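You operate a simulated robot arm through the tools that you are given. There is no shell and no other tool.

You are at the controls of a simulated robot arm. One attempt, no reset.

## Task
Patch the tube on the press with the S patch and cure it.
Fine: rub the dusty spot clean with the blue block and put it back; arm down, heat button once, arm up when the display says done. What is to be rubbed or washed off counts as gone when no trace of it is left.

The check looks at the end state, three seconds after you hand in, the way a careful person would. Anything else that was tipped, shoved, dropped, spilled or broken makes it a failure.

## Robot
A 7-joint arm with a two-finger parallel gripper, fixed in place. Base frame: the origin is on the floor under the middle of its stand, x ahead of it, y to its left, z up. Readings come in mm, rad, newtons and seconds.
It reaches about 1479 mm from its shoulder. Its first joint turns from -2.897 to 2.897 rad. Payload 4.4 kg.
The TCP is the grasp point between the finger pads, 23 mm short of the fingertips. In the tool frame z runs along the fingers and y along their closing line. The gripper opens to 94 mm. The fingers are 38 mm wide and 10 mm thick; the gripper's body (54 by 96 mm) begins 39 mm behind the TCP.
Orientation is that of the tool frame in the base frame, as [roll, pitch, yaw] about the fixed x, y, z axes, in that order (R = Rz(yaw) Ry(pitch) Rx(roll)). With the fingers straight down and closing along the base's y, the tool's x points along the base's -x, its y along +y and its z along -z.

## Interface
- The arm moves only by the tool jog_arm. Its argument "steps" is a list of rows, each a list of 7 numbers: the shift along the base's x, y, z in units of 40 mm (1.0 is 40 mm), then the turn, a rotation vector about the base's x, y, z in units of 6 degrees (1.0 is 6 degrees), then the opening, from 0 (shut) to 1 (fully open). In form: [[tx, ty, tz, rx, ry, rz, fingers], ...]. A call has 1 to 20 rows; each row shifts and turns the commanded pose from where the row before left it. A call with a number of a shift or a turn outside -1 to 1 is refused whole. Each row takes 0.2 s and may step no farther than 50 mm and 0.15 rad from the row before; otherwise, or with a gripper value out of range, the whole call is refused. A pose out of reach is approached as far as the arm can. The call stops where the force on the tool passes 90 N (or 10 N more than at its start, if that is more) or the arm is blocked; 0.2 s more then pass. The fingers move at their own pace (about 72 mm/s each) and stop on an object; they squeeze with about 41 N. The grip force told is the motor's: it shows also when the fingers shut on nothing. Time passes only in rows, and 0.2 s behind the last, so rows that do not move let the fingers close. The reply holds the time, the measured pose of the TCP, the force on the tool along the base axes, the opening and the grip force, in the units named above and with some noise, with the torque about the TCP (base axes, N m) and any sound that the robot's microphone picked up.
- Cameras (640 x 400 px; columns grow to the right, rows downward): "scene" is fixed at [217, -497, 1502.3]; the picture's right is [0.91, -0.41, 0.00], its down [-0.12, -0.27, -0.95] and it looks along [0.39, 0.87, -0.30] (base axes); focal length 318 px, centre (320, 200). "wrist" rides on the gripper at [86, 16, -75] in the tool frame; the picture's right is [-0.18, 0.98, 0.00], its down [-0.58, -0.11, -0.81] and it looks along [-0.79, -0.15, 0.59] (tool axes); focal length 243 px, centre (320, 200). There is no depth. A picture from a camera that has moved, and an enlarged one, comes with that camera's place and axes in the base frame and with its lens.
- get_image(camera): a new picture of that camera. No time passes.
- zoom(camera, box): a new picture of the part [left, top, right, bottom] of that camera's present view, enlarged. No time passes.
- finish_job(): hands the job in; it is judged then, once.

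Nothing tells you positions but the pictures and the camera data. Unless the task says otherwise, let go and move clear before handing in.

The tools are called by a JSON object that holds its "name" and its "arguments". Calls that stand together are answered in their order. jog_arm: Moves the arm, as the interface text tells. Its arguments: {"type":"object","properties":{"steps":{"type":"array","items":{"type":"array","items":{"type":"number"}}}},"required":["steps"]} The other tools are called the same way: get_image (camera) takes a picture; zoom (camera, box) takes an enlarged picture of a part of a camera's view; finish_job () hands the job in.

At the start:

```text
time_s: 0.0
eef_pos: [337.3, 411.4, 1475.4]
tool_rot: [3.141, 0.0, 3.141]
wrist_force: [0.4, -0.2, -0.6]
torque: [0.0, 0.0, 0.0]
finger_gap: 94.4
grip_force: 0.2
```

scene: 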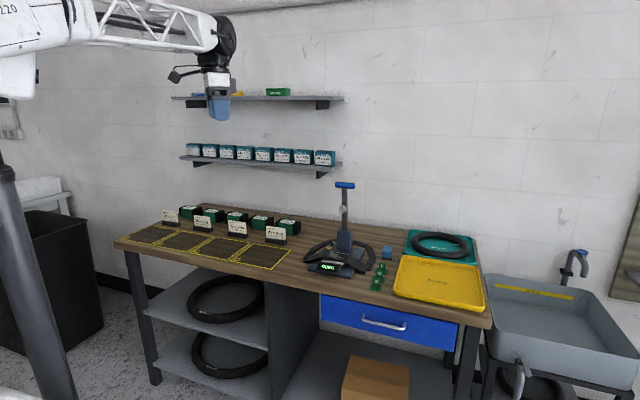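
wrist: 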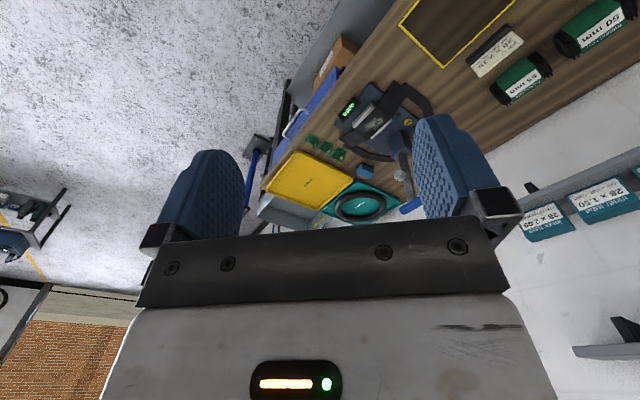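

I see a workbench with a press (display "OPEN"), green patches, a blue block near the press, and trays. I'll zoom in on the details before I move.

{"name": "zoom", "arguments": {"camera": "scene", "box": [280, 170, 440, 300]}}

{"name": "zoom", "arguments": {"camera": "scene", "box": [300, 225, 400, 295]}}

{"name": "zoom", "arguments": {"camera": "scene", "box": [380, 220, 500, 320]}}

{"name": "zoom", "arguments": {"camera": "scene", "box": [110, 190, 310, 280]}}

{"name": "zoom", "arguments": {"camera": "scene", "box": [150, 60, 350, 180]}}

{"name": "zoom", "arguments": {"camera": "wrist", "box": [240, 60, 480, 220]}}

```text
3.08 times, centred on (360, 235) of scene
camera zoom: at [217.0, -497.0, 1502.3], right [0.91, -0.41, 0.0], down [-0.12, -0.27, -0.95], along [0.39, 0.87, -0.3], focal length 979 px, centre (197, 92)
```

zoom: 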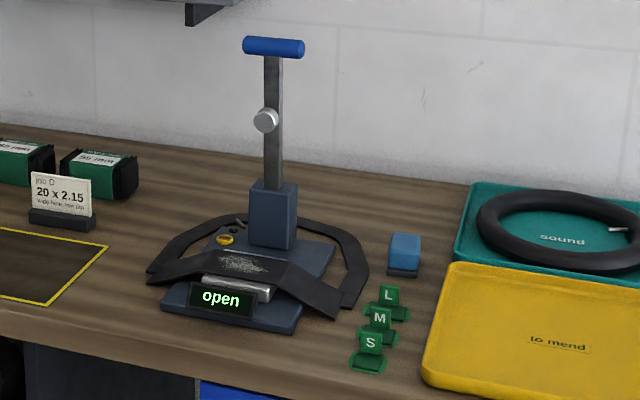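

```text
5.71 times, centred on (350, 260) of scene
camera zoom: at [217.0, -497.0, 1502.3], right [0.91, -0.41, 0.0], down [-0.12, -0.27, -0.95], along [0.39, 0.87, -0.3], focal length 1819 px, centre (149, -143)
```

zoom: 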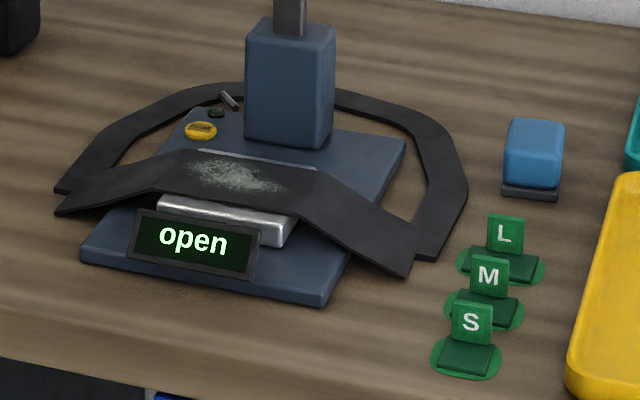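

```text
4.00 times, centred on (440, 270) of scene
camera zoom: at [217.0, -497.0, 1502.3], right [0.91, -0.41, 0.0], down [-0.12, -0.27, -0.95], along [0.39, 0.87, -0.3], focal length 1273 px, centre (-160, -80)
```

zoom: 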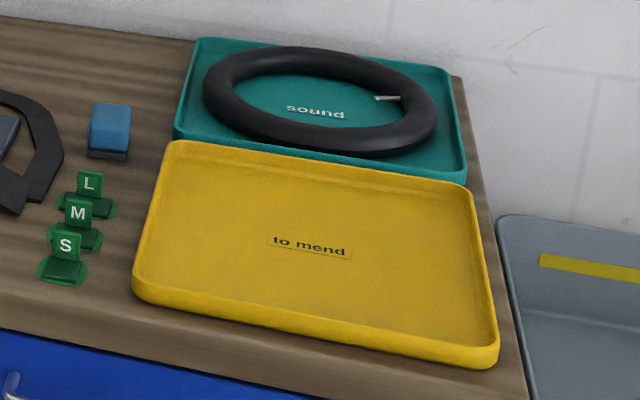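

```text
3.20 times, centred on (210, 235) of scene
camera zoom: at [217.0, -497.0, 1502.3], right [0.91, -0.41, 0.0], down [-0.12, -0.27, -0.95], along [0.39, 0.87, -0.3], focal length 1018 px, centre (672, 88)
```

zoom: 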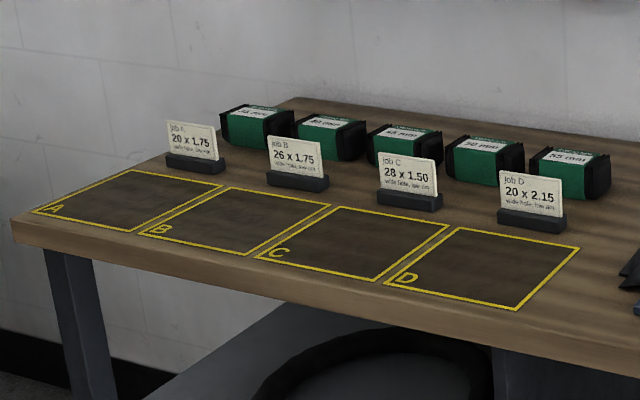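

```text
3.20 times, centred on (250, 120) of scene
camera zoom: at [217.0, -497.0, 1502.3], right [0.91, -0.41, 0.0], down [-0.12, -0.27, -0.95], along [0.39, 0.87, -0.3], focal length 1018 px, centre (544, 456)
```

zoom: 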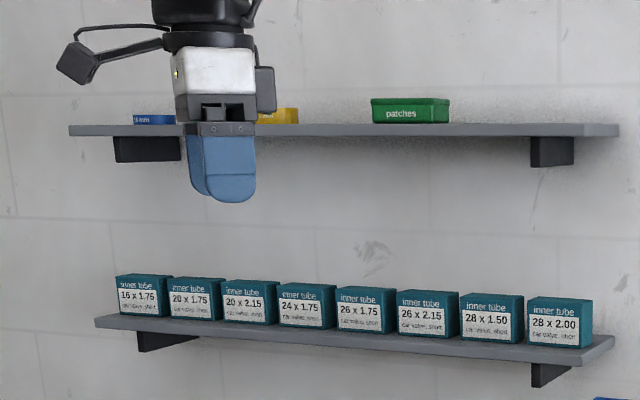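

```text
2.50 times, centred on (360, 140) of wrist
camera zoom: at [251.3, 426.6, 1549.4], right [0.18, 0.98, 0.0], down [0.58, -0.11, 0.81], along [0.79, -0.15, -0.59], focal length 606 px, centre (220, 350)
```

zoom: 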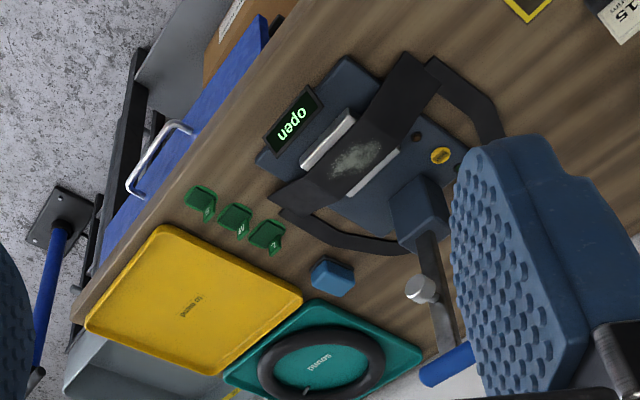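

The bench runs at 45° to the base axes. I put the press near (731, 503), the blue block near (953, 470) and the S patch near (783, 298), with the bench top at about z 880. I'll turn the tool 45° to line up with the bench and move closer to look.

{"name": "jog_arm", "arguments": {"steps": [[0.73, -0.02, -0.69, 0, 0, 0.75, 1], [0.73, -0.02, -0.69, 0, 0, 0.75, 1], [0.73, -0.02, -0.69, 0, 0, 0.75, 1], [0.73, -0.02, -0.69, 0, 0, 0.75, 1], [0.73, -0.02, -0.69, 0, 0, 0.75, 1], [0.73, -0.02, -0.69, 0, 0, 0.75, 1], [0.73, -0.02, -0.69, 0, 0, 0.75, 1], [0.73, -0.02, -0.69, 0, 0, 0.75, 1], [0.73, -0.02, -0.69, 0, 0, 0.75, 1], [0.73, -0.02, -0.69, 0, 0, 0.75, 1], [0, 0, 0, 0, 0, 0, 1]]}}

{"name": "get_image", "arguments": {"camera": "wrist"}}

{"name": "get_image", "arguments": {"camera": "scene"}}

```text
time_s: 2.4
eef_pos: [628.4, 403.8, 1199.2]
tool_rot: [3.141, 0.001, -2.356]
wrist_force: [-0.1, -0.3, -0.4]
torque: [0.0, -0.04, -0.02]
finger_gap: 94.0
grip_force: 0.0
```

```text
taken
camera wrist: at [557.1, 353.3, 1273.5], right [-0.57, 0.82, 0.0], down [0.49, 0.33, 0.81], along [0.67, 0.46, -0.59], focal length 243 px, centre (320, 200)
```

wrist: 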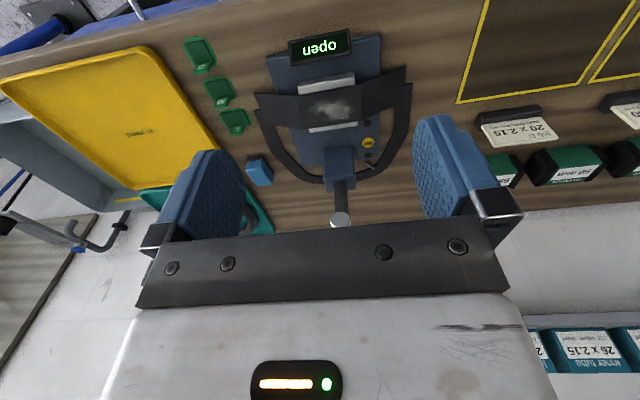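

```text
taken
```

scene: 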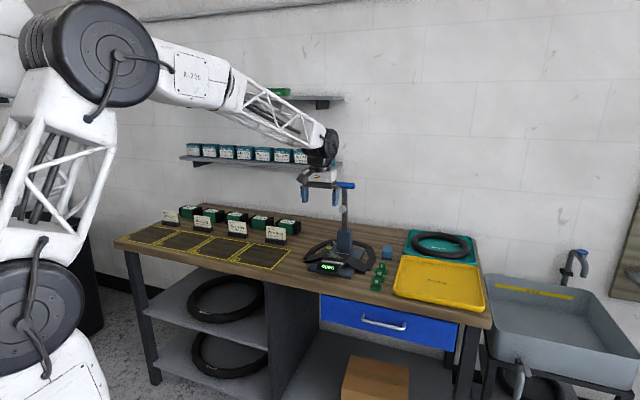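

{"name": "zoom", "arguments": {"camera": "wrist", "box": [240, 20, 420, 132]}}

{"name": "zoom", "arguments": {"camera": "wrist", "box": [240, 110, 420, 222]}}

{"name": "zoom", "arguments": {"camera": "wrist", "box": [170, 25, 290, 100]}}

{"name": "zoom", "arguments": {"camera": "wrist", "box": [190, 90, 290, 190]}}

```text
3.56 times, centred on (330, 76) of wrist
camera zoom: at [557.1, 353.3, 1273.5], right [-0.57, 0.82, 0.0], down [0.49, 0.33, 0.81], along [0.67, 0.46, -0.59], focal length 863 px, centre (284, 641)
```

zoom: 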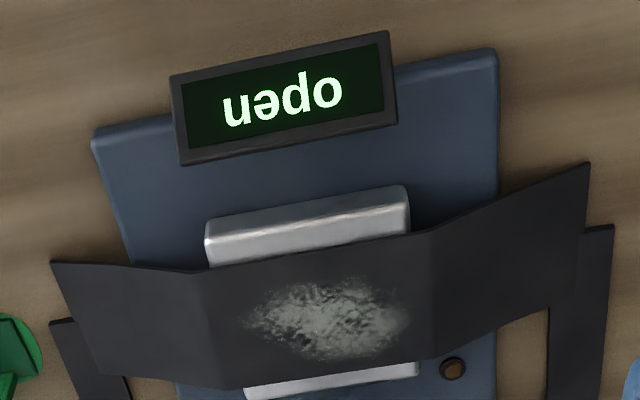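

```text
3.56 times, centred on (330, 166) of wrist
camera zoom: at [557.1, 353.3, 1273.5], right [-0.57, 0.82, 0.0], down [0.49, 0.33, 0.81], along [0.67, 0.46, -0.59], focal length 863 px, centre (284, 321)
```

zoom: 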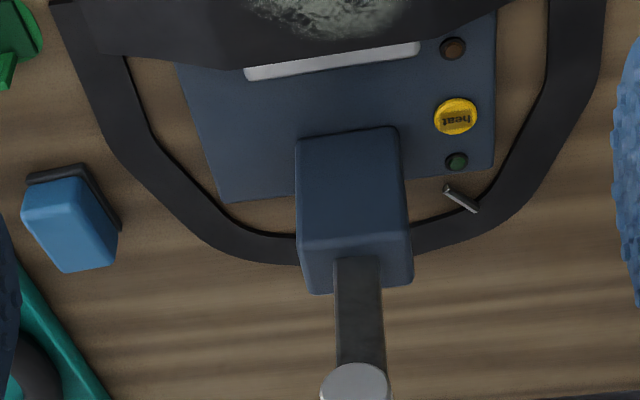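

```text
5.33 times, centred on (230, 62) of wrist
camera zoom: at [557.1, 353.3, 1273.5], right [-0.57, 0.82, 0.0], down [0.49, 0.33, 0.81], along [0.67, 0.46, -0.59], focal length 1294 px, centre (800, 933)
```

zoom: 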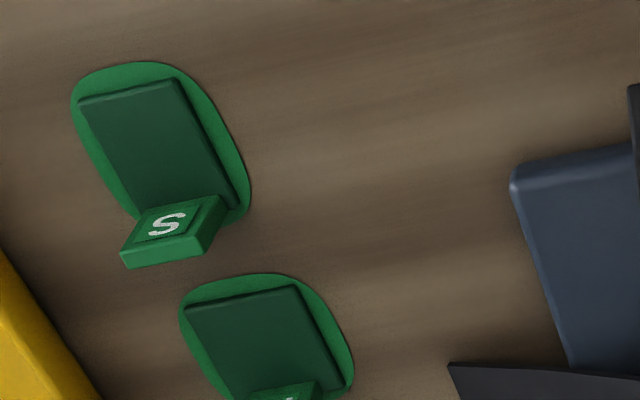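

```text
4.00 times, centred on (240, 140) of wrist
camera zoom: at [557.1, 353.3, 1273.5], right [-0.57, 0.82, 0.0], down [0.49, 0.33, 0.81], along [0.67, 0.46, -0.59], focal length 970 px, centre (640, 440)
```

zoom: 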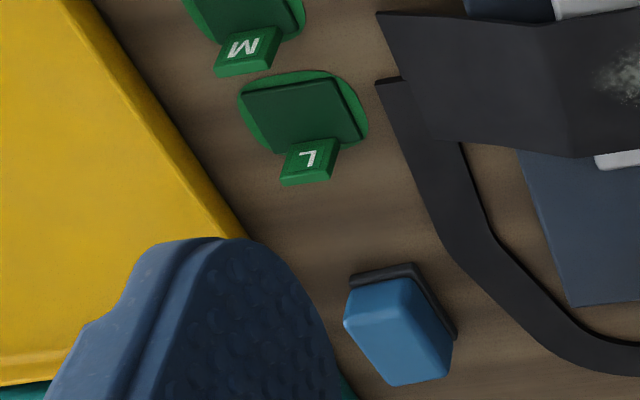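

The spot is near bench coordinates (depth 873, right 164, z≈922). I can also see the heat button, the felt-bottomed blue block and the tabbed patches. Next I'll move over for a close look at the block and patches.

{"name": "jog_arm", "arguments": {"steps": [[0.738, -0.075, -0.469, 0, 0, 0, 1], [0.738, -0.075, -0.469, 0, 0, 0, 1], [0.738, -0.075, -0.469, 0, 0, 0, 1], [0.738, -0.075, -0.469, 0, 0, 0, 1], [0.738, -0.075, -0.469, 0, 0, 0, 1], [0.738, -0.075, -0.469, 0, 0, 0, 1], [0.738, -0.075, -0.469, 0, 0, 0, 1], [0.738, -0.075, -0.469, 0, 0, 0, 1], [0, 0, 0, 0, 0, 0, 1]]}}

{"name": "get_image", "arguments": {"camera": "wrist"}}

{"name": "get_image", "arguments": {"camera": "scene"}}

```text
time_s: 4.4
eef_pos: [865.8, 380.0, 1048.6]
tool_rot: [-3.14, -0.002, -2.356]
wrist_force: [-0.3, -0.1, -1.0]
torque: [0.02, -0.01, 0.02]
finger_gap: 94.0
grip_force: 0.0
```

```text
taken
camera wrist: at [792.6, 328.3, 1122.6], right [-0.56, 0.83, 0.0], down [0.49, 0.33, 0.81], along [0.67, 0.46, -0.59], focal length 243 px, centre (320, 200)
```

wrist: 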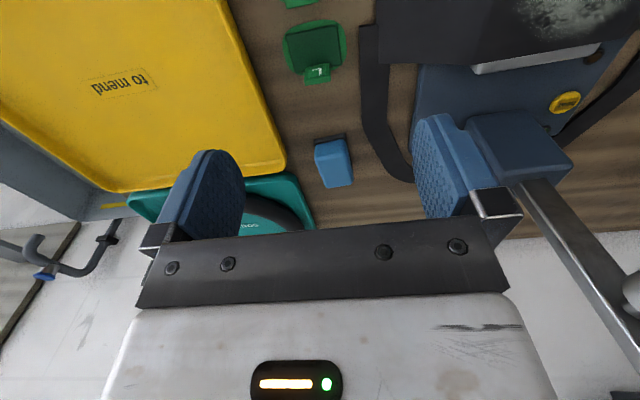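

```text
taken
```

scene: 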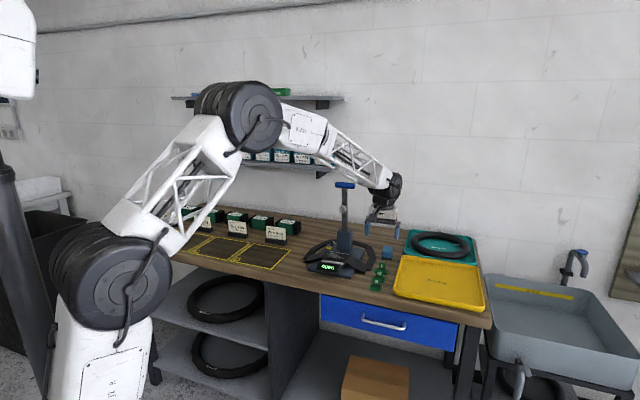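

{"name": "zoom", "arguments": {"camera": "wrist", "box": [280, 110, 400, 200]}}

{"name": "zoom", "arguments": {"camera": "scene", "box": [360, 235, 420, 295]}}

{"name": "zoom", "arguments": {"camera": "wrist", "box": [270, 0, 370, 100]}}

{"name": "zoom", "arguments": {"camera": "wrist", "box": [440, 60, 640, 260]}}

```text
4.44 times, centred on (340, 155) of wrist
camera zoom: at [792.6, 328.3, 1122.6], right [-0.56, 0.83, 0.0], down [0.49, 0.33, 0.81], along [0.67, 0.46, -0.59], focal length 1078 px, centre (231, 400)
```

zoom: 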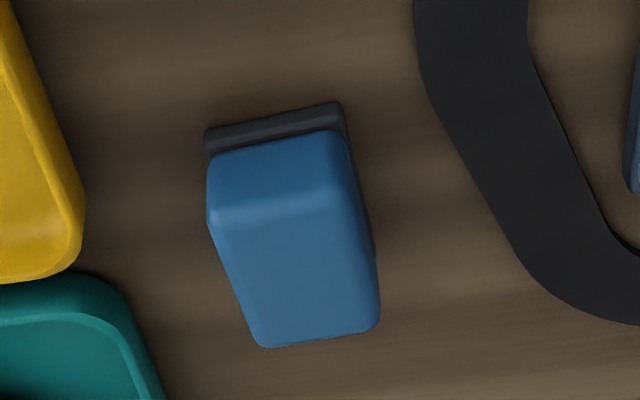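

```text
6.67 times, centred on (390, 265) of scene
camera zoom: at [217.0, -497.0, 1502.3], right [0.91, -0.41, 0.0], down [-0.12, -0.27, -0.95], along [0.39, 0.87, -0.3], focal length 2122 px, centre (-147, -233)
```

zoom: 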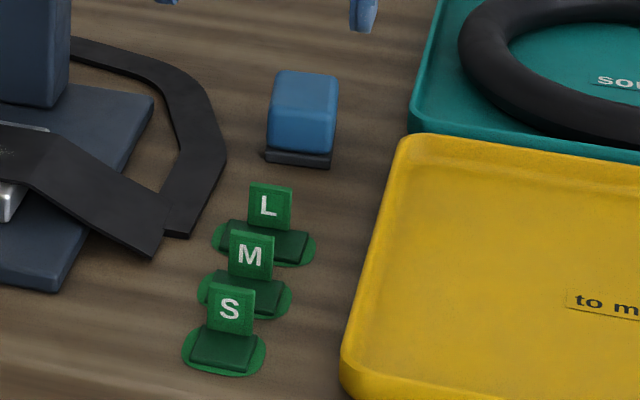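

```text
4.00 times, centred on (320, 50) of wrist
camera zoom: at [792.6, 328.3, 1122.6], right [-0.56, 0.83, 0.0], down [0.49, 0.33, 0.81], along [0.67, 0.46, -0.59], focal length 970 px, centre (320, 800)
```

zoom: 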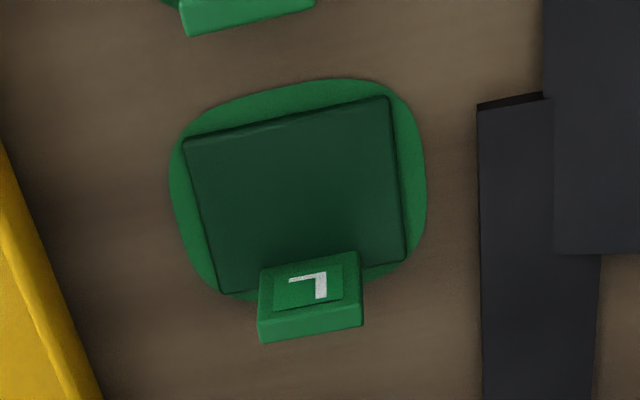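

```text
2.00 times, centred on (540, 160) of wrist
camera zoom: at [792.6, 328.3, 1122.6], right [-0.56, 0.83, 0.0], down [0.49, 0.33, 0.81], along [0.67, 0.46, -0.59], focal length 485 px, centre (-120, 280)
```

zoom: 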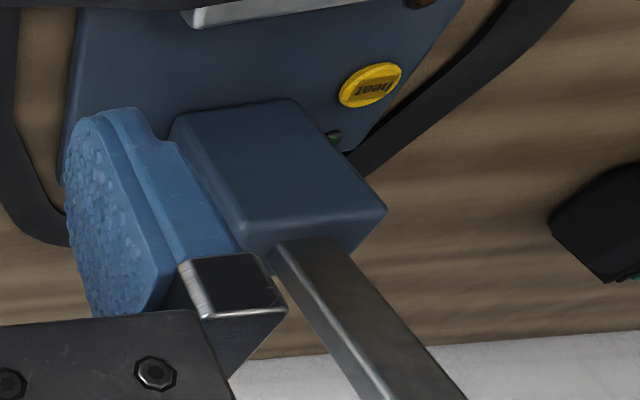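

The blue block is about 39 × 50 × 40 mm, centred near (depth 1012, right 351) and turned about 4.5°. I'll tilt the tool 20° so the wrist stays clear of the lever later, line it up with the block and stop above it.

{"name": "jog_arm", "arguments": {"steps": [[0.395, 0.348, -0.2, 0, 0, 0.75, 0.66], [0.395, 0.348, -0.2, 0.507, -0.433, 0, 0.66], [0.395, 0.348, -0.2, 0.507, -0.433, 0, 0.66], [0.395, 0.348, -0.2, 0.507, -0.433, 0, 0.66], [0.395, 0.348, -0.2, 0.507, -0.433, 0, 0.66], [0.395, 0.348, -0.2, 0.507, -0.433, 0, 0.66], [0, 0, 0, 0, 0, 0, 0.66]]}}

{"name": "get_image", "arguments": {"camera": "wrist"}}

{"name": "get_image", "arguments": {"camera": "scene"}}

```text
time_s: 6.0
eef_pos: [962.6, 463.5, 1001.2]
tool_rot: [-3.141, 0.349, -2.277]
wrist_force: [-0.6, 0.4, -0.1]
torque: [-0.01, -0.02, 0.0]
finger_gap: 61.9
grip_force: 0.1
```

```text
taken
camera wrist: at [880.3, 391.1, 1040.7], right [-0.63, 0.77, 0.06], down [0.26, 0.13, 0.96], along [0.73, 0.62, -0.28], focal length 243 px, centre (320, 200)
```

wrist: 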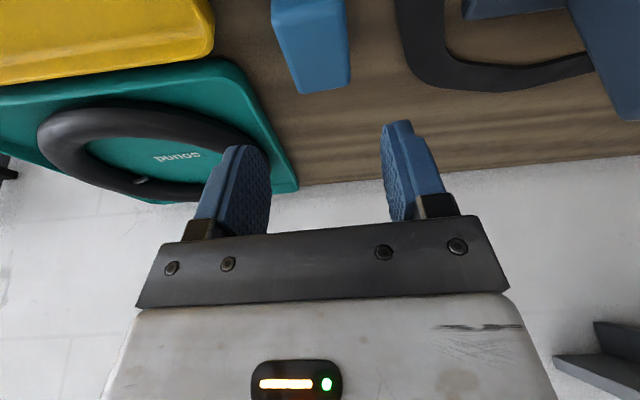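

```text
taken
```

scene: 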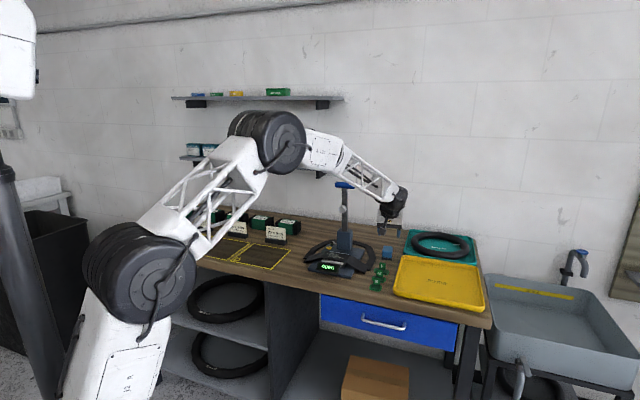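

{"name": "zoom", "arguments": {"camera": "wrist", "box": [240, 0, 400, 100]}}

```text
4.00 times, centred on (320, 50) of wrist
camera zoom: at [880.3, 391.1, 1040.7], right [-0.63, 0.77, 0.06], down [0.26, 0.13, 0.96], along [0.73, 0.62, -0.28], focal length 970 px, centre (320, 800)
```

zoom: 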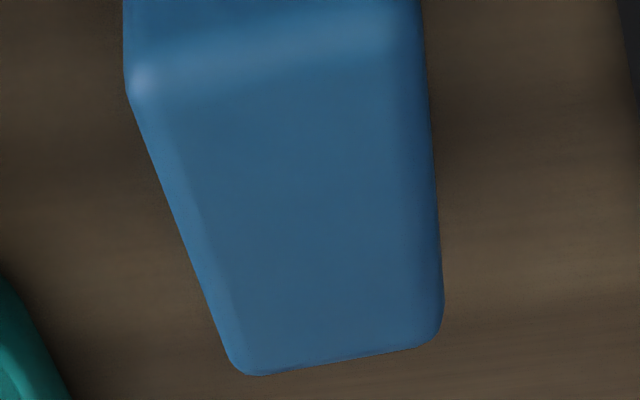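

The block sits about 2.5 mm left of the tool's middle. I'll correct for that, lower straight down around it and close the fingers.

{"name": "jog_arm", "arguments": {"steps": [[-0.048, 0.041, -0.5, 0, 0, 0, 0.66], [0, 0, -0.6, 0, 0, 0, 0.66], [0, 0, -0.6, 0, 0, 0, 0.66], [0, 0, -0.42, 0, 0, 0, 0.66], [0, 0, 0, 0, 0, 0, 0.66]]}}

{"name": "get_image", "arguments": {"camera": "wrist"}}

{"name": "zoom", "arguments": {"camera": "scene", "box": [340, 200, 440, 300]}}

```text
time_s: 7.2
eef_pos: [959.9, 465.2, 917.8]
tool_rot: [-3.14, 0.349, -2.277]
wrist_force: [-0.6, 0.3, 0.3]
torque: [0.01, -0.05, 0.0]
finger_gap: 62.0
grip_force: 0.1
```

```text
taken
camera wrist: at [877.8, 392.5, 956.4], right [-0.63, 0.77, 0.06], down [0.26, 0.13, 0.96], along [0.73, 0.62, -0.28], focal length 243 px, centre (320, 200)
```

wrist: 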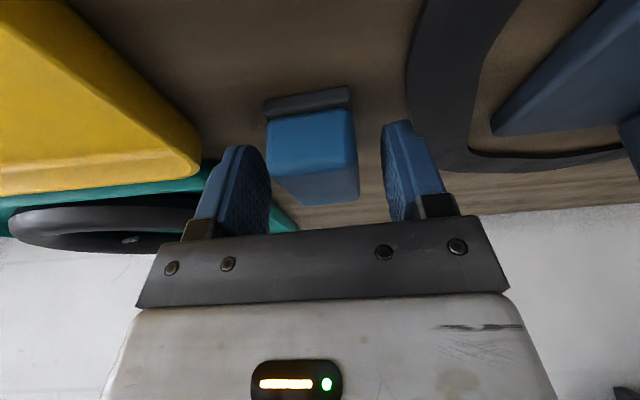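

```text
4.00 times, centred on (390, 250) of scene
camera zoom: at [217.0, -497.0, 1502.3], right [0.91, -0.41, 0.0], down [-0.12, -0.27, -0.95], along [0.39, 0.87, -0.3], focal length 1273 px, centre (40, 0)
```

zoom: 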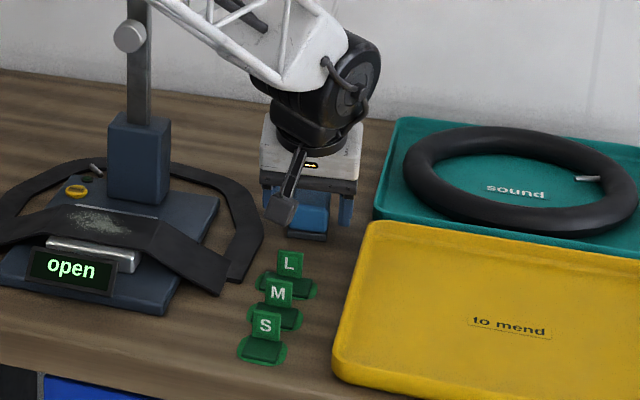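

The block is centred between the fingers with the felt below them. Closing now.

{"name": "jog_arm", "arguments": {"steps": [[0, 0, 0, 0, 0, 0, 0.3], [0, 0, 0, 0, 0, 0, 0.3], [0, 0, 0, 0, 0, 0, 0.3], [0, 0, 0, 0, 0, 0, 0.3]]}}

{"name": "get_image", "arguments": {"camera": "wrist"}}

```text
time_s: 8.2
eef_pos: [958.9, 465.6, 916.3]
tool_rot: [3.14, 0.348, -2.278]
wrist_force: [-0.1, -0.4, -0.1]
torque: [-0.01, 0.0, 0.0]
finger_gap: 38.9
grip_force: 41.2
```

```text
taken
camera wrist: at [877.8, 392.4, 956.5], right [-0.63, 0.77, 0.06], down [0.26, 0.14, 0.96], along [0.73, 0.62, -0.28], focal length 243 px, centre (320, 200)
```

wrist: 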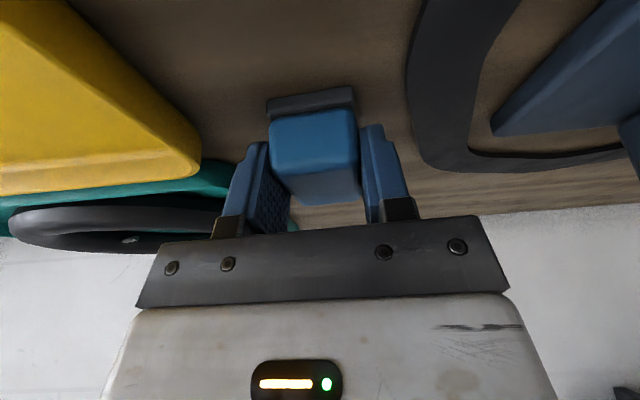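

The block is gripped at 38.9 mm, and I've noted its home pose. I'll lift it, pull back toward the front and move over to the dusty spot above the tube.

{"name": "jog_arm", "arguments": {"steps": [[0, 0, 0.3, 0, 0, 0, 0.3], [0, 0, 1.0, 0, 0, 0, 0.3], [0, 0, 1.075, 0, 0, 0, 0.3]]}}

```text
refused: 1.075 is not a number from -1 to 1
```

{"name": "jog_arm", "arguments": {"steps": [[0, 0, 0.375, 0, 0, 0, 0.3], [0, 0, 1.0, 0, 0, 0, 0.3], [0, 0, 1.0, 0, 0, 0, 0.3], [-0.605, -0.605, 0, 0, 0, 0, 0.3], [-0.605, -0.605, 0, 0, 0, 0, 0.3], [-0.605, -0.605, 0, 0, 0, 0, 0.3], [-0.605, -0.605, 0, 0, 0, 0, 0.3], [0, 0, 0, 0, 0, 0, 0.3]]}}

{"name": "get_image", "arguments": {"camera": "wrist"}}

{"name": "get_image", "arguments": {"camera": "scene"}}

```text
time_s: 10.0
eef_pos: [860.8, 369.4, 1012.1]
tool_rot: [3.14, 0.349, -2.278]
wrist_force: [-0.4, -0.4, -0.9]
torque: [0.01, 0.01, -0.03]
finger_gap: 39.2
grip_force: 40.8
```

```text
taken
camera wrist: at [778.9, 297.3, 1050.9], right [-0.63, 0.77, 0.06], down [0.26, 0.14, 0.96], along [0.73, 0.62, -0.28], focal length 243 px, centre (320, 200)
```

wrist: 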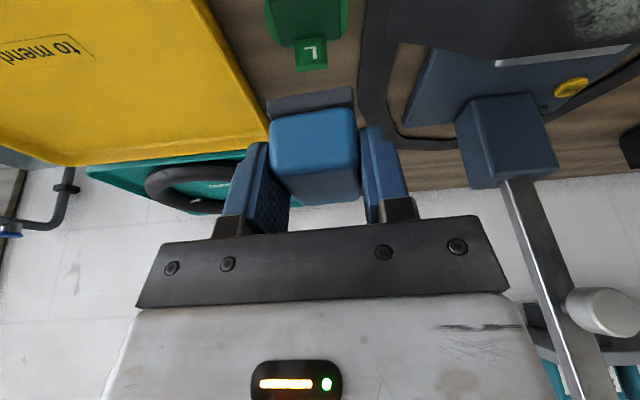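

```text
taken
```

scene: 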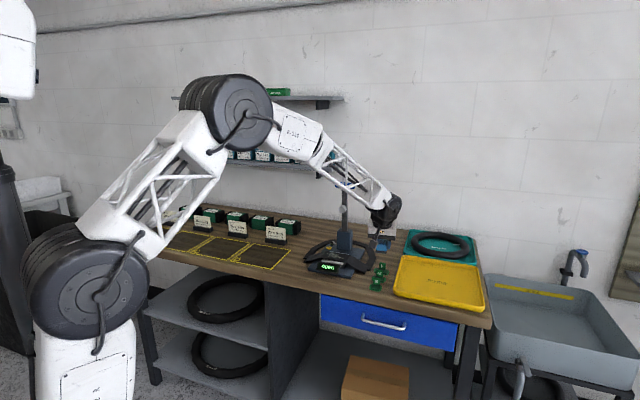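

The block is held steady. Now I'll slide left to hover over the dusty spot.

{"name": "jog_arm", "arguments": {"steps": [[-0.642, 0.642, 0, 0, 0, 0, 0.3], [-0.642, 0.642, 0, 0, 0, 0, 0.3], [-0.642, 0.642, 0, 0, 0, 0, 0.3], [-0.642, 0.642, 0, 0, 0, 0, 0.3], [-0.642, 0.642, 0, 0, 0, 0, 0.3], [0, 0, 0, 0, 0, 0, 0.3]]}}

{"name": "get_image", "arguments": {"camera": "wrist"}}

{"name": "zoom", "arguments": {"camera": "scene", "box": [280, 160, 440, 290]}}

```text
time_s: 11.4
eef_pos: [733.0, 496.2, 1010.1]
tool_rot: [-3.14, 0.348, -2.276]
wrist_force: [-0.2, -0.2, -1.1]
torque: [0.03, 0.03, 0.03]
finger_gap: 39.2
grip_force: 40.9
```

```text
taken
camera wrist: at [651.0, 425.5, 1049.6], right [-0.63, 0.77, 0.06], down [0.26, 0.14, 0.96], along [0.73, 0.62, -0.28], focal length 243 px, centre (320, 200)
```

wrist: 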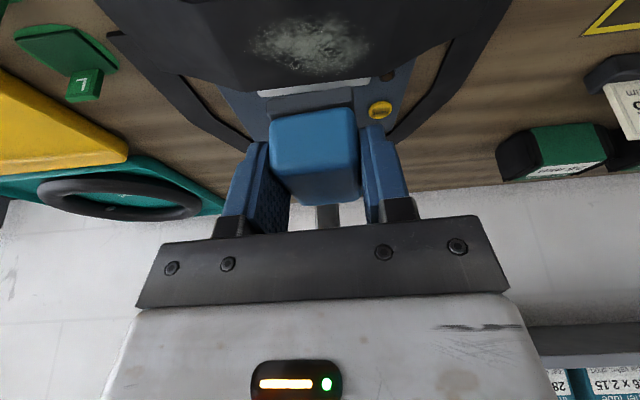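

```text
3.08 times, centred on (360, 225) of scene
camera zoom: at [217.0, -497.0, 1502.3], right [0.91, -0.41, 0.0], down [-0.12, -0.27, -0.95], along [0.39, 0.87, -0.3], focal length 979 px, centre (197, 123)
```

zoom: 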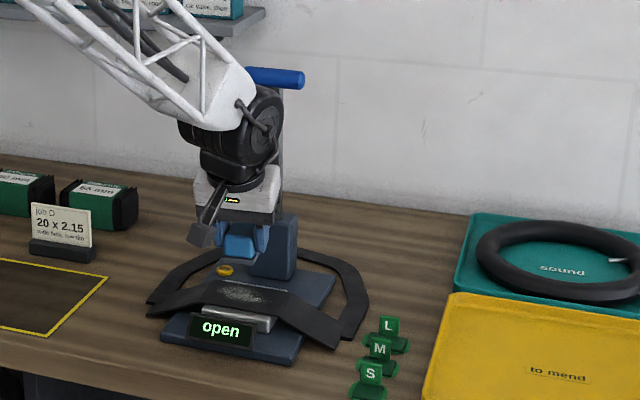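

The block sits right over the spot, with offsets under 4 mm. I'll lower it to just above the tube and then feel for contact in small steps.

{"name": "jog_arm", "arguments": {"steps": [[0, 0, -0.5, 0, 0, 0, 0.3], [0, 0, -0.5, 0, 0, 0, 0.3], [0, 0, -0.1, 0, 0, 0, 0.3], [0, 0, 0, 0, 0, 0, 0.3]]}}

{"name": "zoom", "arguments": {"camera": "scene", "box": [300, 200, 400, 290]}}

{"name": "get_image", "arguments": {"camera": "wrist"}}

```text
time_s: 12.4
eef_pos: [732.9, 496.8, 965.9]
tool_rot: [-3.141, 0.35, -2.277]
wrist_force: [-0.1, -0.4, 0.0]
torque: [0.0, -0.02, 0.01]
finger_gap: 38.8
grip_force: 41.3
```

```text
4.44 times, centred on (350, 245) of scene
camera zoom: at [217.0, -497.0, 1502.3], right [0.91, -0.41, 0.0], down [-0.12, -0.27, -0.95], along [0.39, 0.87, -0.3], focal length 1414 px, centre (187, 0)
```

zoom: 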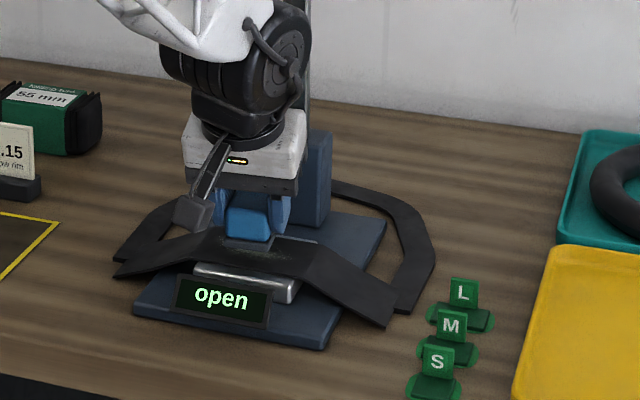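

```text
taken
camera wrist: at [651.4, 425.2, 1006.1], right [-0.63, 0.77, 0.06], down [0.26, 0.13, 0.96], along [0.73, 0.62, -0.28], focal length 243 px, centre (320, 200)
```

wrist: 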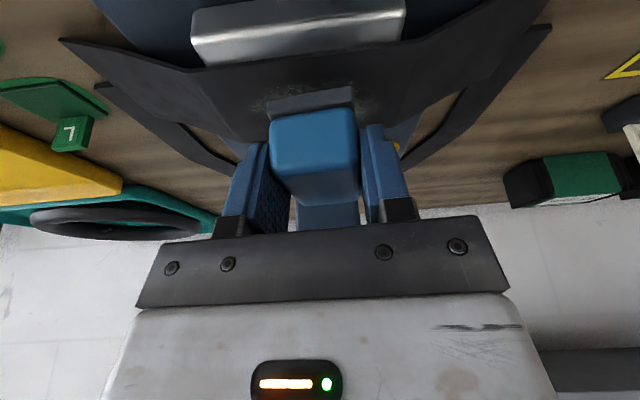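

Nearly there. I'll step down about 2 mm at a time to find contact.

{"name": "jog_arm", "arguments": {"steps": [[0, 0, -0.05, 0, 0, 0, 0.3], [0, 0, -0.05, 0, 0, 0, 0.3], [0, 0, 0, 0, 0, 0, 0.3]]}}

{"name": "jog_arm", "arguments": {"steps": [[0, 0, -0.05, 0, 0, 0, 0.3], [0, 0, 0, 0, 0, 0, 0.3]]}}

```text
time_s: 13.2
eef_pos: [733.3, 497.1, 962.2]
tool_rot: [-3.141, 0.348, -2.278]
wrist_force: [-0.8, 0.1, -1.1]
torque: [0.02, -0.02, 0.01]
finger_gap: 39.1
grip_force: 40.8
```

```text
time_s: 13.8
eef_pos: [734.2, 496.7, 961.0]
tool_rot: [-3.141, 0.35, -2.278]
wrist_force: [0.2, -1.2, -0.6]
torque: [0.01, -0.04, -0.05]
finger_gap: 39.1
grip_force: 41.0
```

{"name": "jog_arm", "arguments": {"steps": [[0, 0, -0.05, 0, 0, 0, 0.3], [0, 0, 0, 0, 0, 0, 0.3]]}}

{"name": "jog_arm", "arguments": {"steps": [[0, 0, -0.05, 0, 0, 0, 0.3], [0, 0, 0, 0, 0, 0, 0.3]]}}

{"name": "zoom", "arguments": {"camera": "wrist", "box": [220, 50, 400, 160]}}

```text
time_s: 14.4
eef_pos: [733.9, 497.4, 957.9]
tool_rot: [3.142, 0.35, -2.275]
wrist_force: [0.1, -0.1, -0.2]
torque: [0.0, 0.0, -0.01]
finger_gap: 39.2
grip_force: 41.1
```

```text
time_s: 15.0
eef_pos: [733.0, 496.9, 956.9]
tool_rot: [-3.142, 0.348, -2.278]
wrist_force: [-0.1, -0.3, -0.8]
torque: [0.0, -0.03, 0.01]
finger_gap: 39.2
grip_force: 41.0
```

```text
3.56 times, centred on (310, 105) of wrist
camera zoom: at [651.3, 424.4, 996.9], right [-0.63, 0.77, 0.06], down [0.26, 0.14, 0.96], along [0.73, 0.62, -0.28], focal length 863 px, centre (356, 538)
```

zoom: 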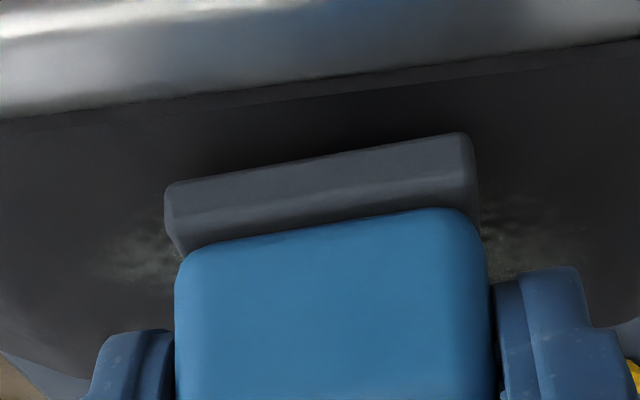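

Still no contact. I'll keep stepping down carefully.

{"name": "jog_arm", "arguments": {"steps": [[0, 0, -0.05, 0, 0, 0, 0.3], [0, 0, 0, 0, 0, 0, 0.3]]}}

{"name": "jog_arm", "arguments": {"steps": [[0, 0, -0.05, 0, 0, 0, 0.3], [0, 0, 0, 0, 0, 0, 0.3]]}}

{"name": "jog_arm", "arguments": {"steps": [[0, 0, -0.04, 0, 0, 0, 0.3], [0, 0, 0, 0, 0, 0, 0.3]]}}

```text
time_s: 15.6
eef_pos: [733.6, 496.2, 956.1]
tool_rot: [3.141, 0.349, -2.277]
wrist_force: [0.7, 0.1, 0.4]
torque: [0.0, 0.02, 0.0]
finger_gap: 38.9
grip_force: 40.8
```

```text
time_s: 16.2
eef_pos: [733.1, 495.3, 954.1]
tool_rot: [3.141, 0.349, -2.278]
wrist_force: [0.3, 0.1, 0.3]
torque: [0.0, -0.01, 0.01]
finger_gap: 39.2
grip_force: 41.3
```

```text
time_s: 16.8
eef_pos: [734.0, 497.0, 953.8]
tool_rot: [-3.141, 0.349, -2.277]
wrist_force: [-8.5, -6.0, 19.1]
torque: [-0.21, 0.3, 0.02]
finger_gap: 38.9
grip_force: 41.0
```

Contact is made with about 19 N on the tube. I'll rub side to side across the whole spot.

{"name": "jog_arm", "arguments": {"steps": [[0.266, -0.227, 0, 0, 0, 0, 0.3], [0.266, -0.227, 0, 0, 0, 0, 0.3], [-0.266, 0.227, 0, 0, 0, 0, 0.3], [-0.266, 0.227, 0, 0, 0, 0, 0.3], [-0.266, 0.227, 0, 0, 0, 0, 0.3], [-0.266, 0.227, 0, 0, 0, 0, 0.3], [0.266, -0.227, 0, 0, 0, 0, 0.3], [0.266, -0.227, 0, 0, 0, 0, 0.3], [0.266, -0.227, 0, 0, 0, 0, 0.3], [0.266, -0.227, 0, 0, 0, 0, 0.3], [-0.266, 0.227, 0, 0, 0, 0, 0.3], [-0.266, 0.227, 0, 0, 0, 0, 0.3], [-0.266, 0.227, 0, 0, 0, 0, 0.3], [-0.266, 0.227, 0, 0, 0, 0, 0.3], [0, 0, 0, 0, 0, 0, 0.3]]}}

{"name": "get_image", "arguments": {"camera": "wrist"}}

{"name": "zoom", "arguments": {"camera": "scene", "box": [300, 225, 400, 290]}}

```text
time_s: 20.0
eef_pos: [712.5, 514.2, 951.6]
tool_rot: [3.14, 0.351, -2.277]
wrist_force: [15.6, -14.2, 27.7]
torque: [-0.55, -0.44, 0.0]
finger_gap: 39.0
grip_force: 41.4
```

```text
taken
camera wrist: at [630.9, 442.7, 991.6], right [-0.63, 0.77, 0.06], down [0.26, 0.13, 0.96], along [0.73, 0.62, -0.28], focal length 243 px, centre (320, 200)
```

wrist: 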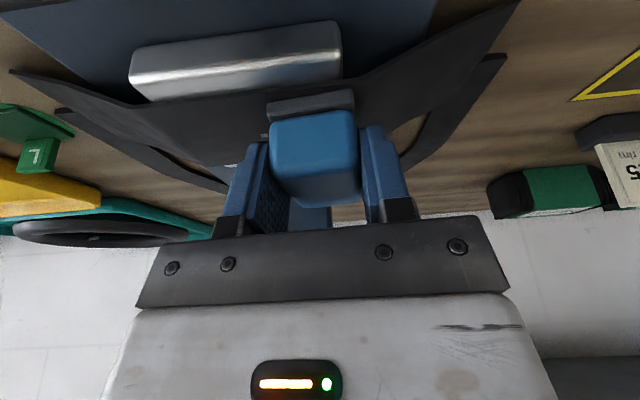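

```text
6.15 times, centred on (350, 258) of scene
camera zoom: at [217.0, -497.0, 1502.3], right [0.91, -0.41, 0.0], down [-0.12, -0.27, -0.95], along [0.39, 0.87, -0.3], focal length 1958 px, centre (135, -154)
```

zoom: 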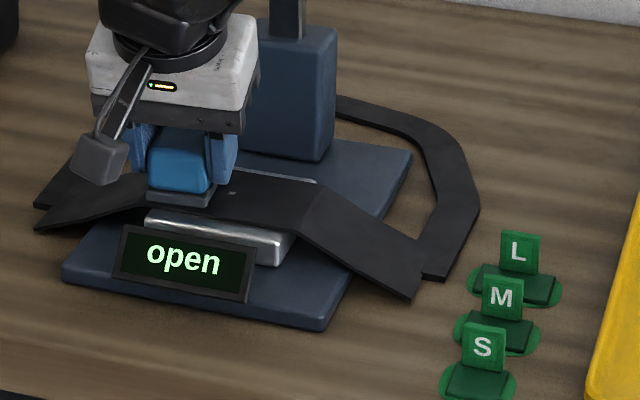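

{"name": "zoom", "arguments": {"camera": "scene", "box": [325, 245, 365, 270]}}

{"name": "zoom", "arguments": {"camera": "wrist", "box": [200, 60, 360, 180]}}

```text
16.00 times, centred on (345, 258) of scene
camera zoom: at [217.0, -497.0, 1502.3], right [0.91, -0.41, 0.0], down [-0.12, -0.27, -0.95], along [0.39, 0.87, -0.3], focal length 5092 px, centre (-80, -720)
```

zoom: 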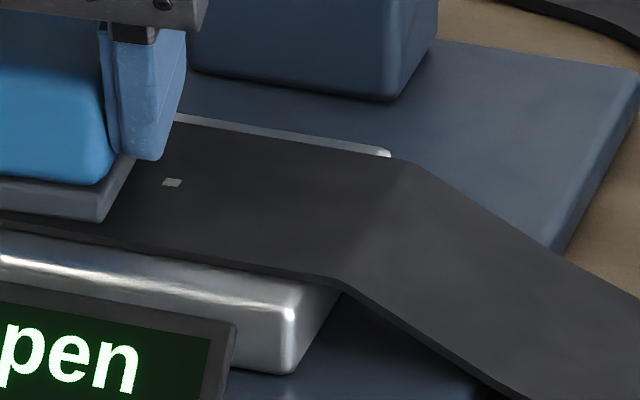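

```text
3.33 times, centred on (280, 120) of wrist
camera zoom: at [630.9, 442.7, 991.6], right [-0.63, 0.77, 0.06], down [0.26, 0.13, 0.96], along [0.73, 0.62, -0.28], focal length 809 px, centre (453, 467)
```

zoom: 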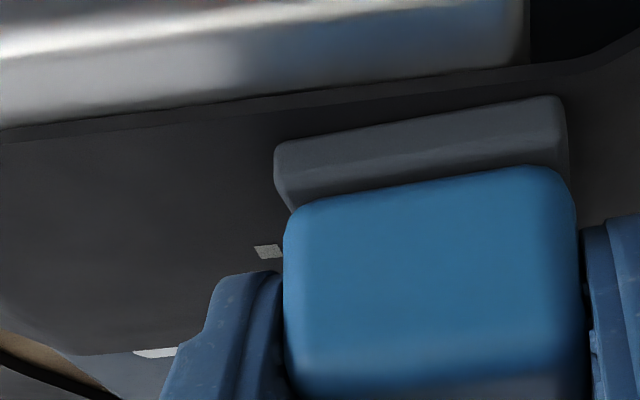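

Nearly all the dust is gone, but one tiny fleck is left next to the block. I'll rub again with strokes offset front and back.

{"name": "jog_arm", "arguments": {"steps": [[0.266, -0.227, 0, 0, 0, 0, 0.3], [0.266, -0.227, 0, 0, 0, 0, 0.3], [0.266, -0.227, 0, 0, 0, 0, 0.3], [0.266, -0.227, 0, 0, 0, 0, 0.3], [0.13, 0.152, 0, 0, 0, 0, 0.3], [-0.266, 0.227, 0, 0, 0, 0, 0.3], [-0.266, 0.227, 0, 0, 0, 0, 0.3], [-0.266, 0.227, 0, 0, 0, 0, 0.3], [-0.266, 0.227, 0, 0, 0, 0, 0.3], [-0.26, -0.304, 0, 0, 0, 0, 0.3], [0.266, -0.227, 0, 0, 0, 0, 0.3], [0.266, -0.227, 0, 0, 0, 0, 0.3], [0.266, -0.227, 0, 0, 0, 0, 0.3], [0.266, -0.227, 0, 0, 0, 0, 0.3], [0.13, 0.152, 0, 0, 0, 0, 0.3], [-0.266, 0.227, 0, 0, 0, 0, 0.3], [-0.266, 0.227, 0, 0, 0, 0, 0.3], [-0.266, 0.227, 0, 0, 0, 0, 0.3], [-0.266, 0.227, 0, 0, 0, 0, 0.3]]}}

{"name": "zoom", "arguments": {"camera": "scene", "box": [325, 245, 365, 270]}}

{"name": "zoom", "arguments": {"camera": "wrist", "box": [200, 60, 360, 180]}}

```text
time_s: 24.0
eef_pos: [713.7, 514.4, 952.2]
tool_rot: [-3.139, 0.351, -2.279]
wrist_force: [10.5, -8.1, 15.0]
torque: [-0.43, -0.19, 0.17]
finger_gap: 39.3
grip_force: 41.0
```

```text
16.00 times, centred on (345, 258) of scene
camera zoom: at [217.0, -497.0, 1502.3], right [0.91, -0.41, 0.0], down [-0.12, -0.27, -0.95], along [0.39, 0.87, -0.3], focal length 5092 px, centre (-80, -720)
```

zoom: 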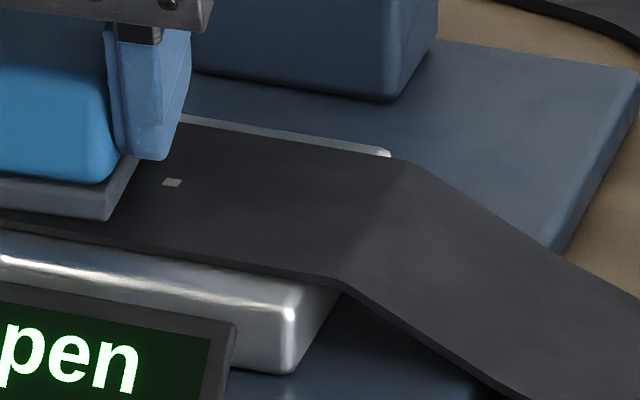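

```text
3.33 times, centred on (280, 120) of wrist
camera zoom: at [632.3, 442.7, 991.2], right [-0.63, 0.77, 0.06], down [0.26, 0.13, 0.96], along [0.73, 0.62, -0.28], focal length 809 px, centre (453, 467)
```

zoom: 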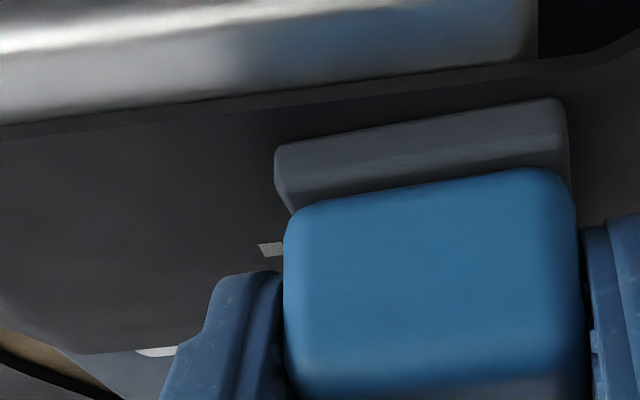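

The fleck hasn't changed and lies exactly at the spot's centre, so it may be the puncture mark. I'll lift the block and look more closely.

{"name": "jog_arm", "arguments": {"steps": [[0, 0, 0.25, 0, 0, 0, 0.3], [0, 0, 0.75, 0, 0, 0, 0.3], [0.266, -0.227, 0.5, 0, 0, 0, 0.3], [0.266, -0.227, 0, 0, 0, 0, 0.3], [0, 0, 0, 0, 0, 0, 0.3]]}}

{"name": "zoom", "arguments": {"camera": "wrist", "box": [240, 0, 400, 100]}}

{"name": "zoom", "arguments": {"camera": "scene", "box": [320, 240, 370, 272]}}

```text
time_s: 25.2
eef_pos: [734.6, 496.3, 1012.0]
tool_rot: [3.14, 0.349, -2.278]
wrist_force: [0.1, -0.2, -0.9]
torque: [-0.01, 0.0, -0.02]
finger_gap: 39.4
grip_force: 40.9
```

```text
4.00 times, centred on (320, 50) of wrist
camera zoom: at [652.3, 424.5, 1051.0], right [-0.63, 0.77, 0.06], down [0.26, 0.14, 0.96], along [0.73, 0.62, -0.28], focal length 970 px, centre (320, 800)
```

zoom: 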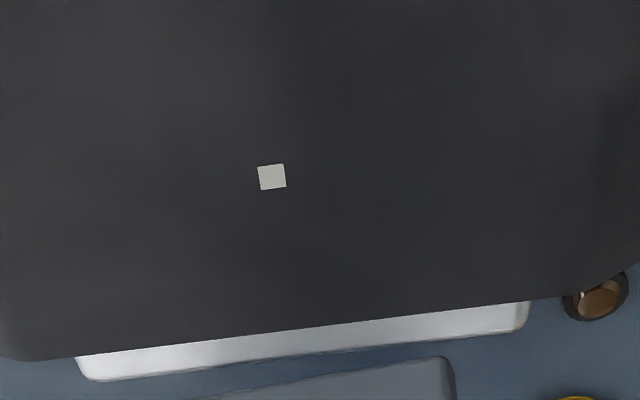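

```text
12.50 times, centred on (345, 256) of scene
camera zoom: at [217.0, -497.0, 1502.3], right [0.91, -0.41, 0.0], down [-0.12, -0.27, -0.95], along [0.39, 0.87, -0.3], focal length 3978 px, centre (8, -500)
```

zoom: 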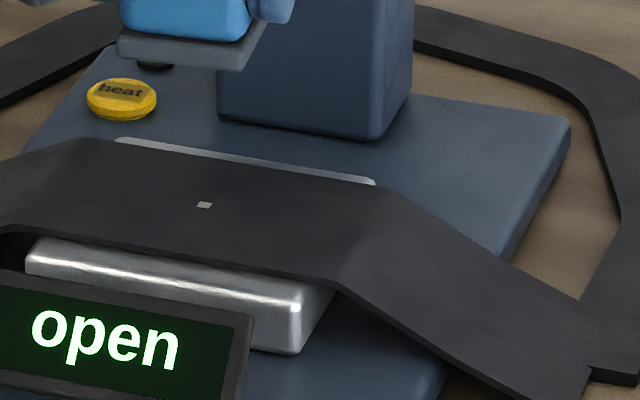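

{"name": "zoom", "arguments": {"camera": "wrist", "box": [298, 36, 318, 50]}}

```text
16.00 times, centred on (308, 43) of wrist
camera zoom: at [652.3, 424.5, 1051.0], right [-0.63, 0.77, 0.06], down [0.26, 0.14, 0.96], along [0.73, 0.62, -0.28], focal length 3882 px, centre (512, 2712)
```

zoom: 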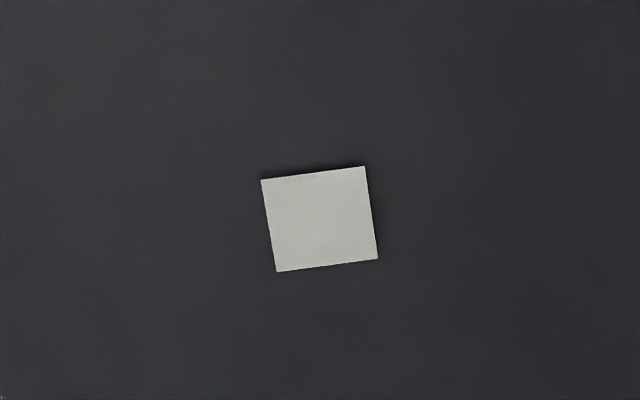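

The mark is a crisp, uniform little square at the spot's centre, so it's probably the puncture marking rather than dust. To be sure, I'll do one more rub over it in the other direction and compare.

{"name": "jog_arm", "arguments": {"steps": [[0, 0, -0.8, 0, 0, 0, 0.3], [0, 0, -0.5, 0, 0, 0, 0.3], [0, 0, -0.1, 0, 0, 0, 0.3], [0, 0, -0.1, 0, 0, 0, 0.3], [0, 0, -0.01, 0, 0, 0, 0.3], [0.16, 0.19, 0, 0, 0, 0, 0.3], [-0.16, -0.19, 0, 0, 0, 0, 0.3], [-0.16, -0.19, 0, 0, 0, 0, 0.3], [0.16, 0.19, 0, 0, 0, 0, 0.3], [0.16, 0.19, 0, 0, 0, 0, 0.3], [-0.16, -0.19, 0, 0, 0, 0, 0.3], [0.266, -0.227, 0, 0, 0, 0, 0.3], [-0.266, 0.227, 0, 0, 0, 0, 0.3], [-0.266, 0.227, 0, 0, 0, 0, 0.3], [0.266, -0.227, 0, 0, 0, 0, 0.3], [0, 0, 0, 0, 0, 0, 0.3]]}}

{"name": "jog_arm", "arguments": {"steps": [[0, 0, 0.25, 0, 0, 0, 0.3], [0, 0, 0.75, 0, 0, 0, 0.3], [0, 0, 0.5, 0, 0, 0, 0.3], [0, 0, 0.01, 0, 0, 0, 0.3]]}}

{"name": "zoom", "arguments": {"camera": "wrist", "box": [240, 0, 400, 100]}}

{"name": "zoom", "arguments": {"camera": "wrist", "box": [298, 36, 318, 50]}}

```text
time_s: 28.6
eef_pos: [732.3, 496.4, 952.6]
tool_rot: [-3.141, 0.349, -2.278]
wrist_force: [-8.7, 8.2, 12.9]
torque: [0.25, 0.26, -0.01]
finger_gap: 39.4
grip_force: 40.6
```

```text
time_s: 29.6
eef_pos: [733.2, 495.6, 1012.0]
tool_rot: [3.141, 0.349, -2.277]
wrist_force: [0.8, -0.1, 0.1]
torque: [0.01, 0.0, 0.01]
finger_gap: 39.0
grip_force: 40.8
```

```text
4.00 times, centred on (320, 50) of wrist
camera zoom: at [651.8, 424.2, 1051.1], right [-0.63, 0.77, 0.06], down [0.26, 0.14, 0.96], along [0.73, 0.62, -0.28], focal length 970 px, centre (320, 800)
```

zoom: 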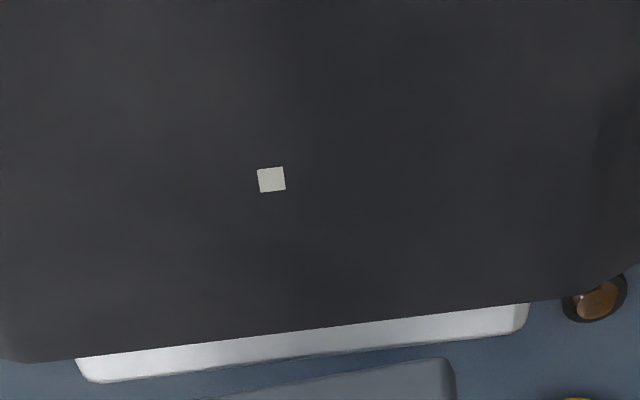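

```text
16.00 times, centred on (308, 43) of wrist
camera zoom: at [651.8, 424.2, 1051.1], right [-0.63, 0.77, 0.06], down [0.26, 0.14, 0.96], along [0.73, 0.62, -0.28], focal length 3882 px, centre (512, 2712)
```

zoom: 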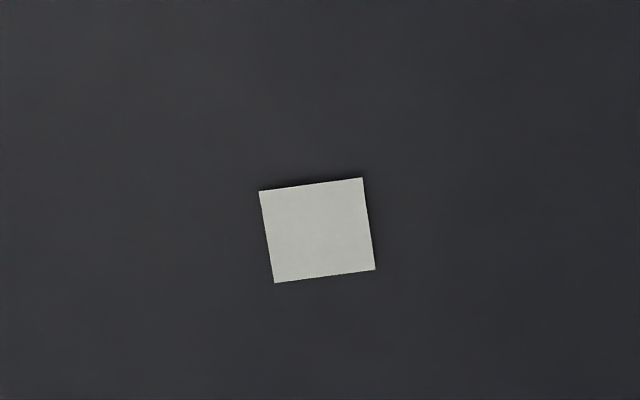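

The square is unchanged, so it's the puncture marker and not dust. I'll check the rest of the tube for traces before I return the block.

{"name": "zoom", "arguments": {"camera": "wrist", "box": [140, 0, 520, 110]}}

{"name": "zoom", "arguments": {"camera": "scene", "box": [300, 235, 390, 290]}}

```text
1.68 times, centred on (330, 55) of wrist
camera zoom: at [651.8, 424.2, 1051.1], right [-0.63, 0.77, 0.06], down [0.26, 0.14, 0.96], along [0.73, 0.62, -0.28], focal length 409 px, centre (303, 444)
```

zoom: 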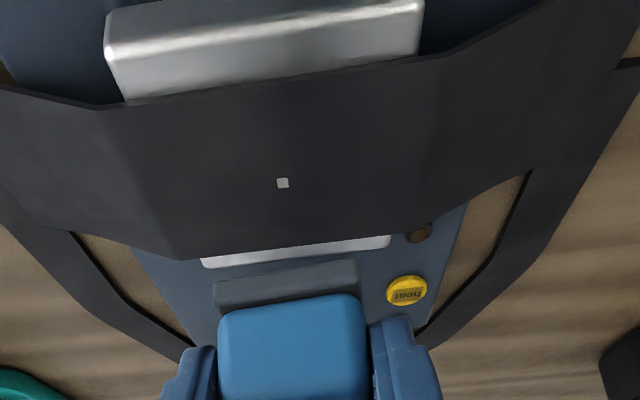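

```text
7.11 times, centred on (345, 262) of scene
camera zoom: at [217.0, -497.0, 1502.3], right [0.91, -0.41, 0.0], down [-0.12, -0.27, -0.95], along [0.39, 0.87, -0.3], focal length 2263 px, centre (142, -244)
```

zoom: 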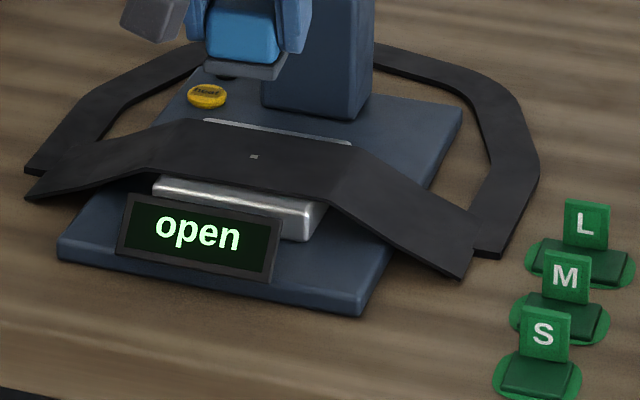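

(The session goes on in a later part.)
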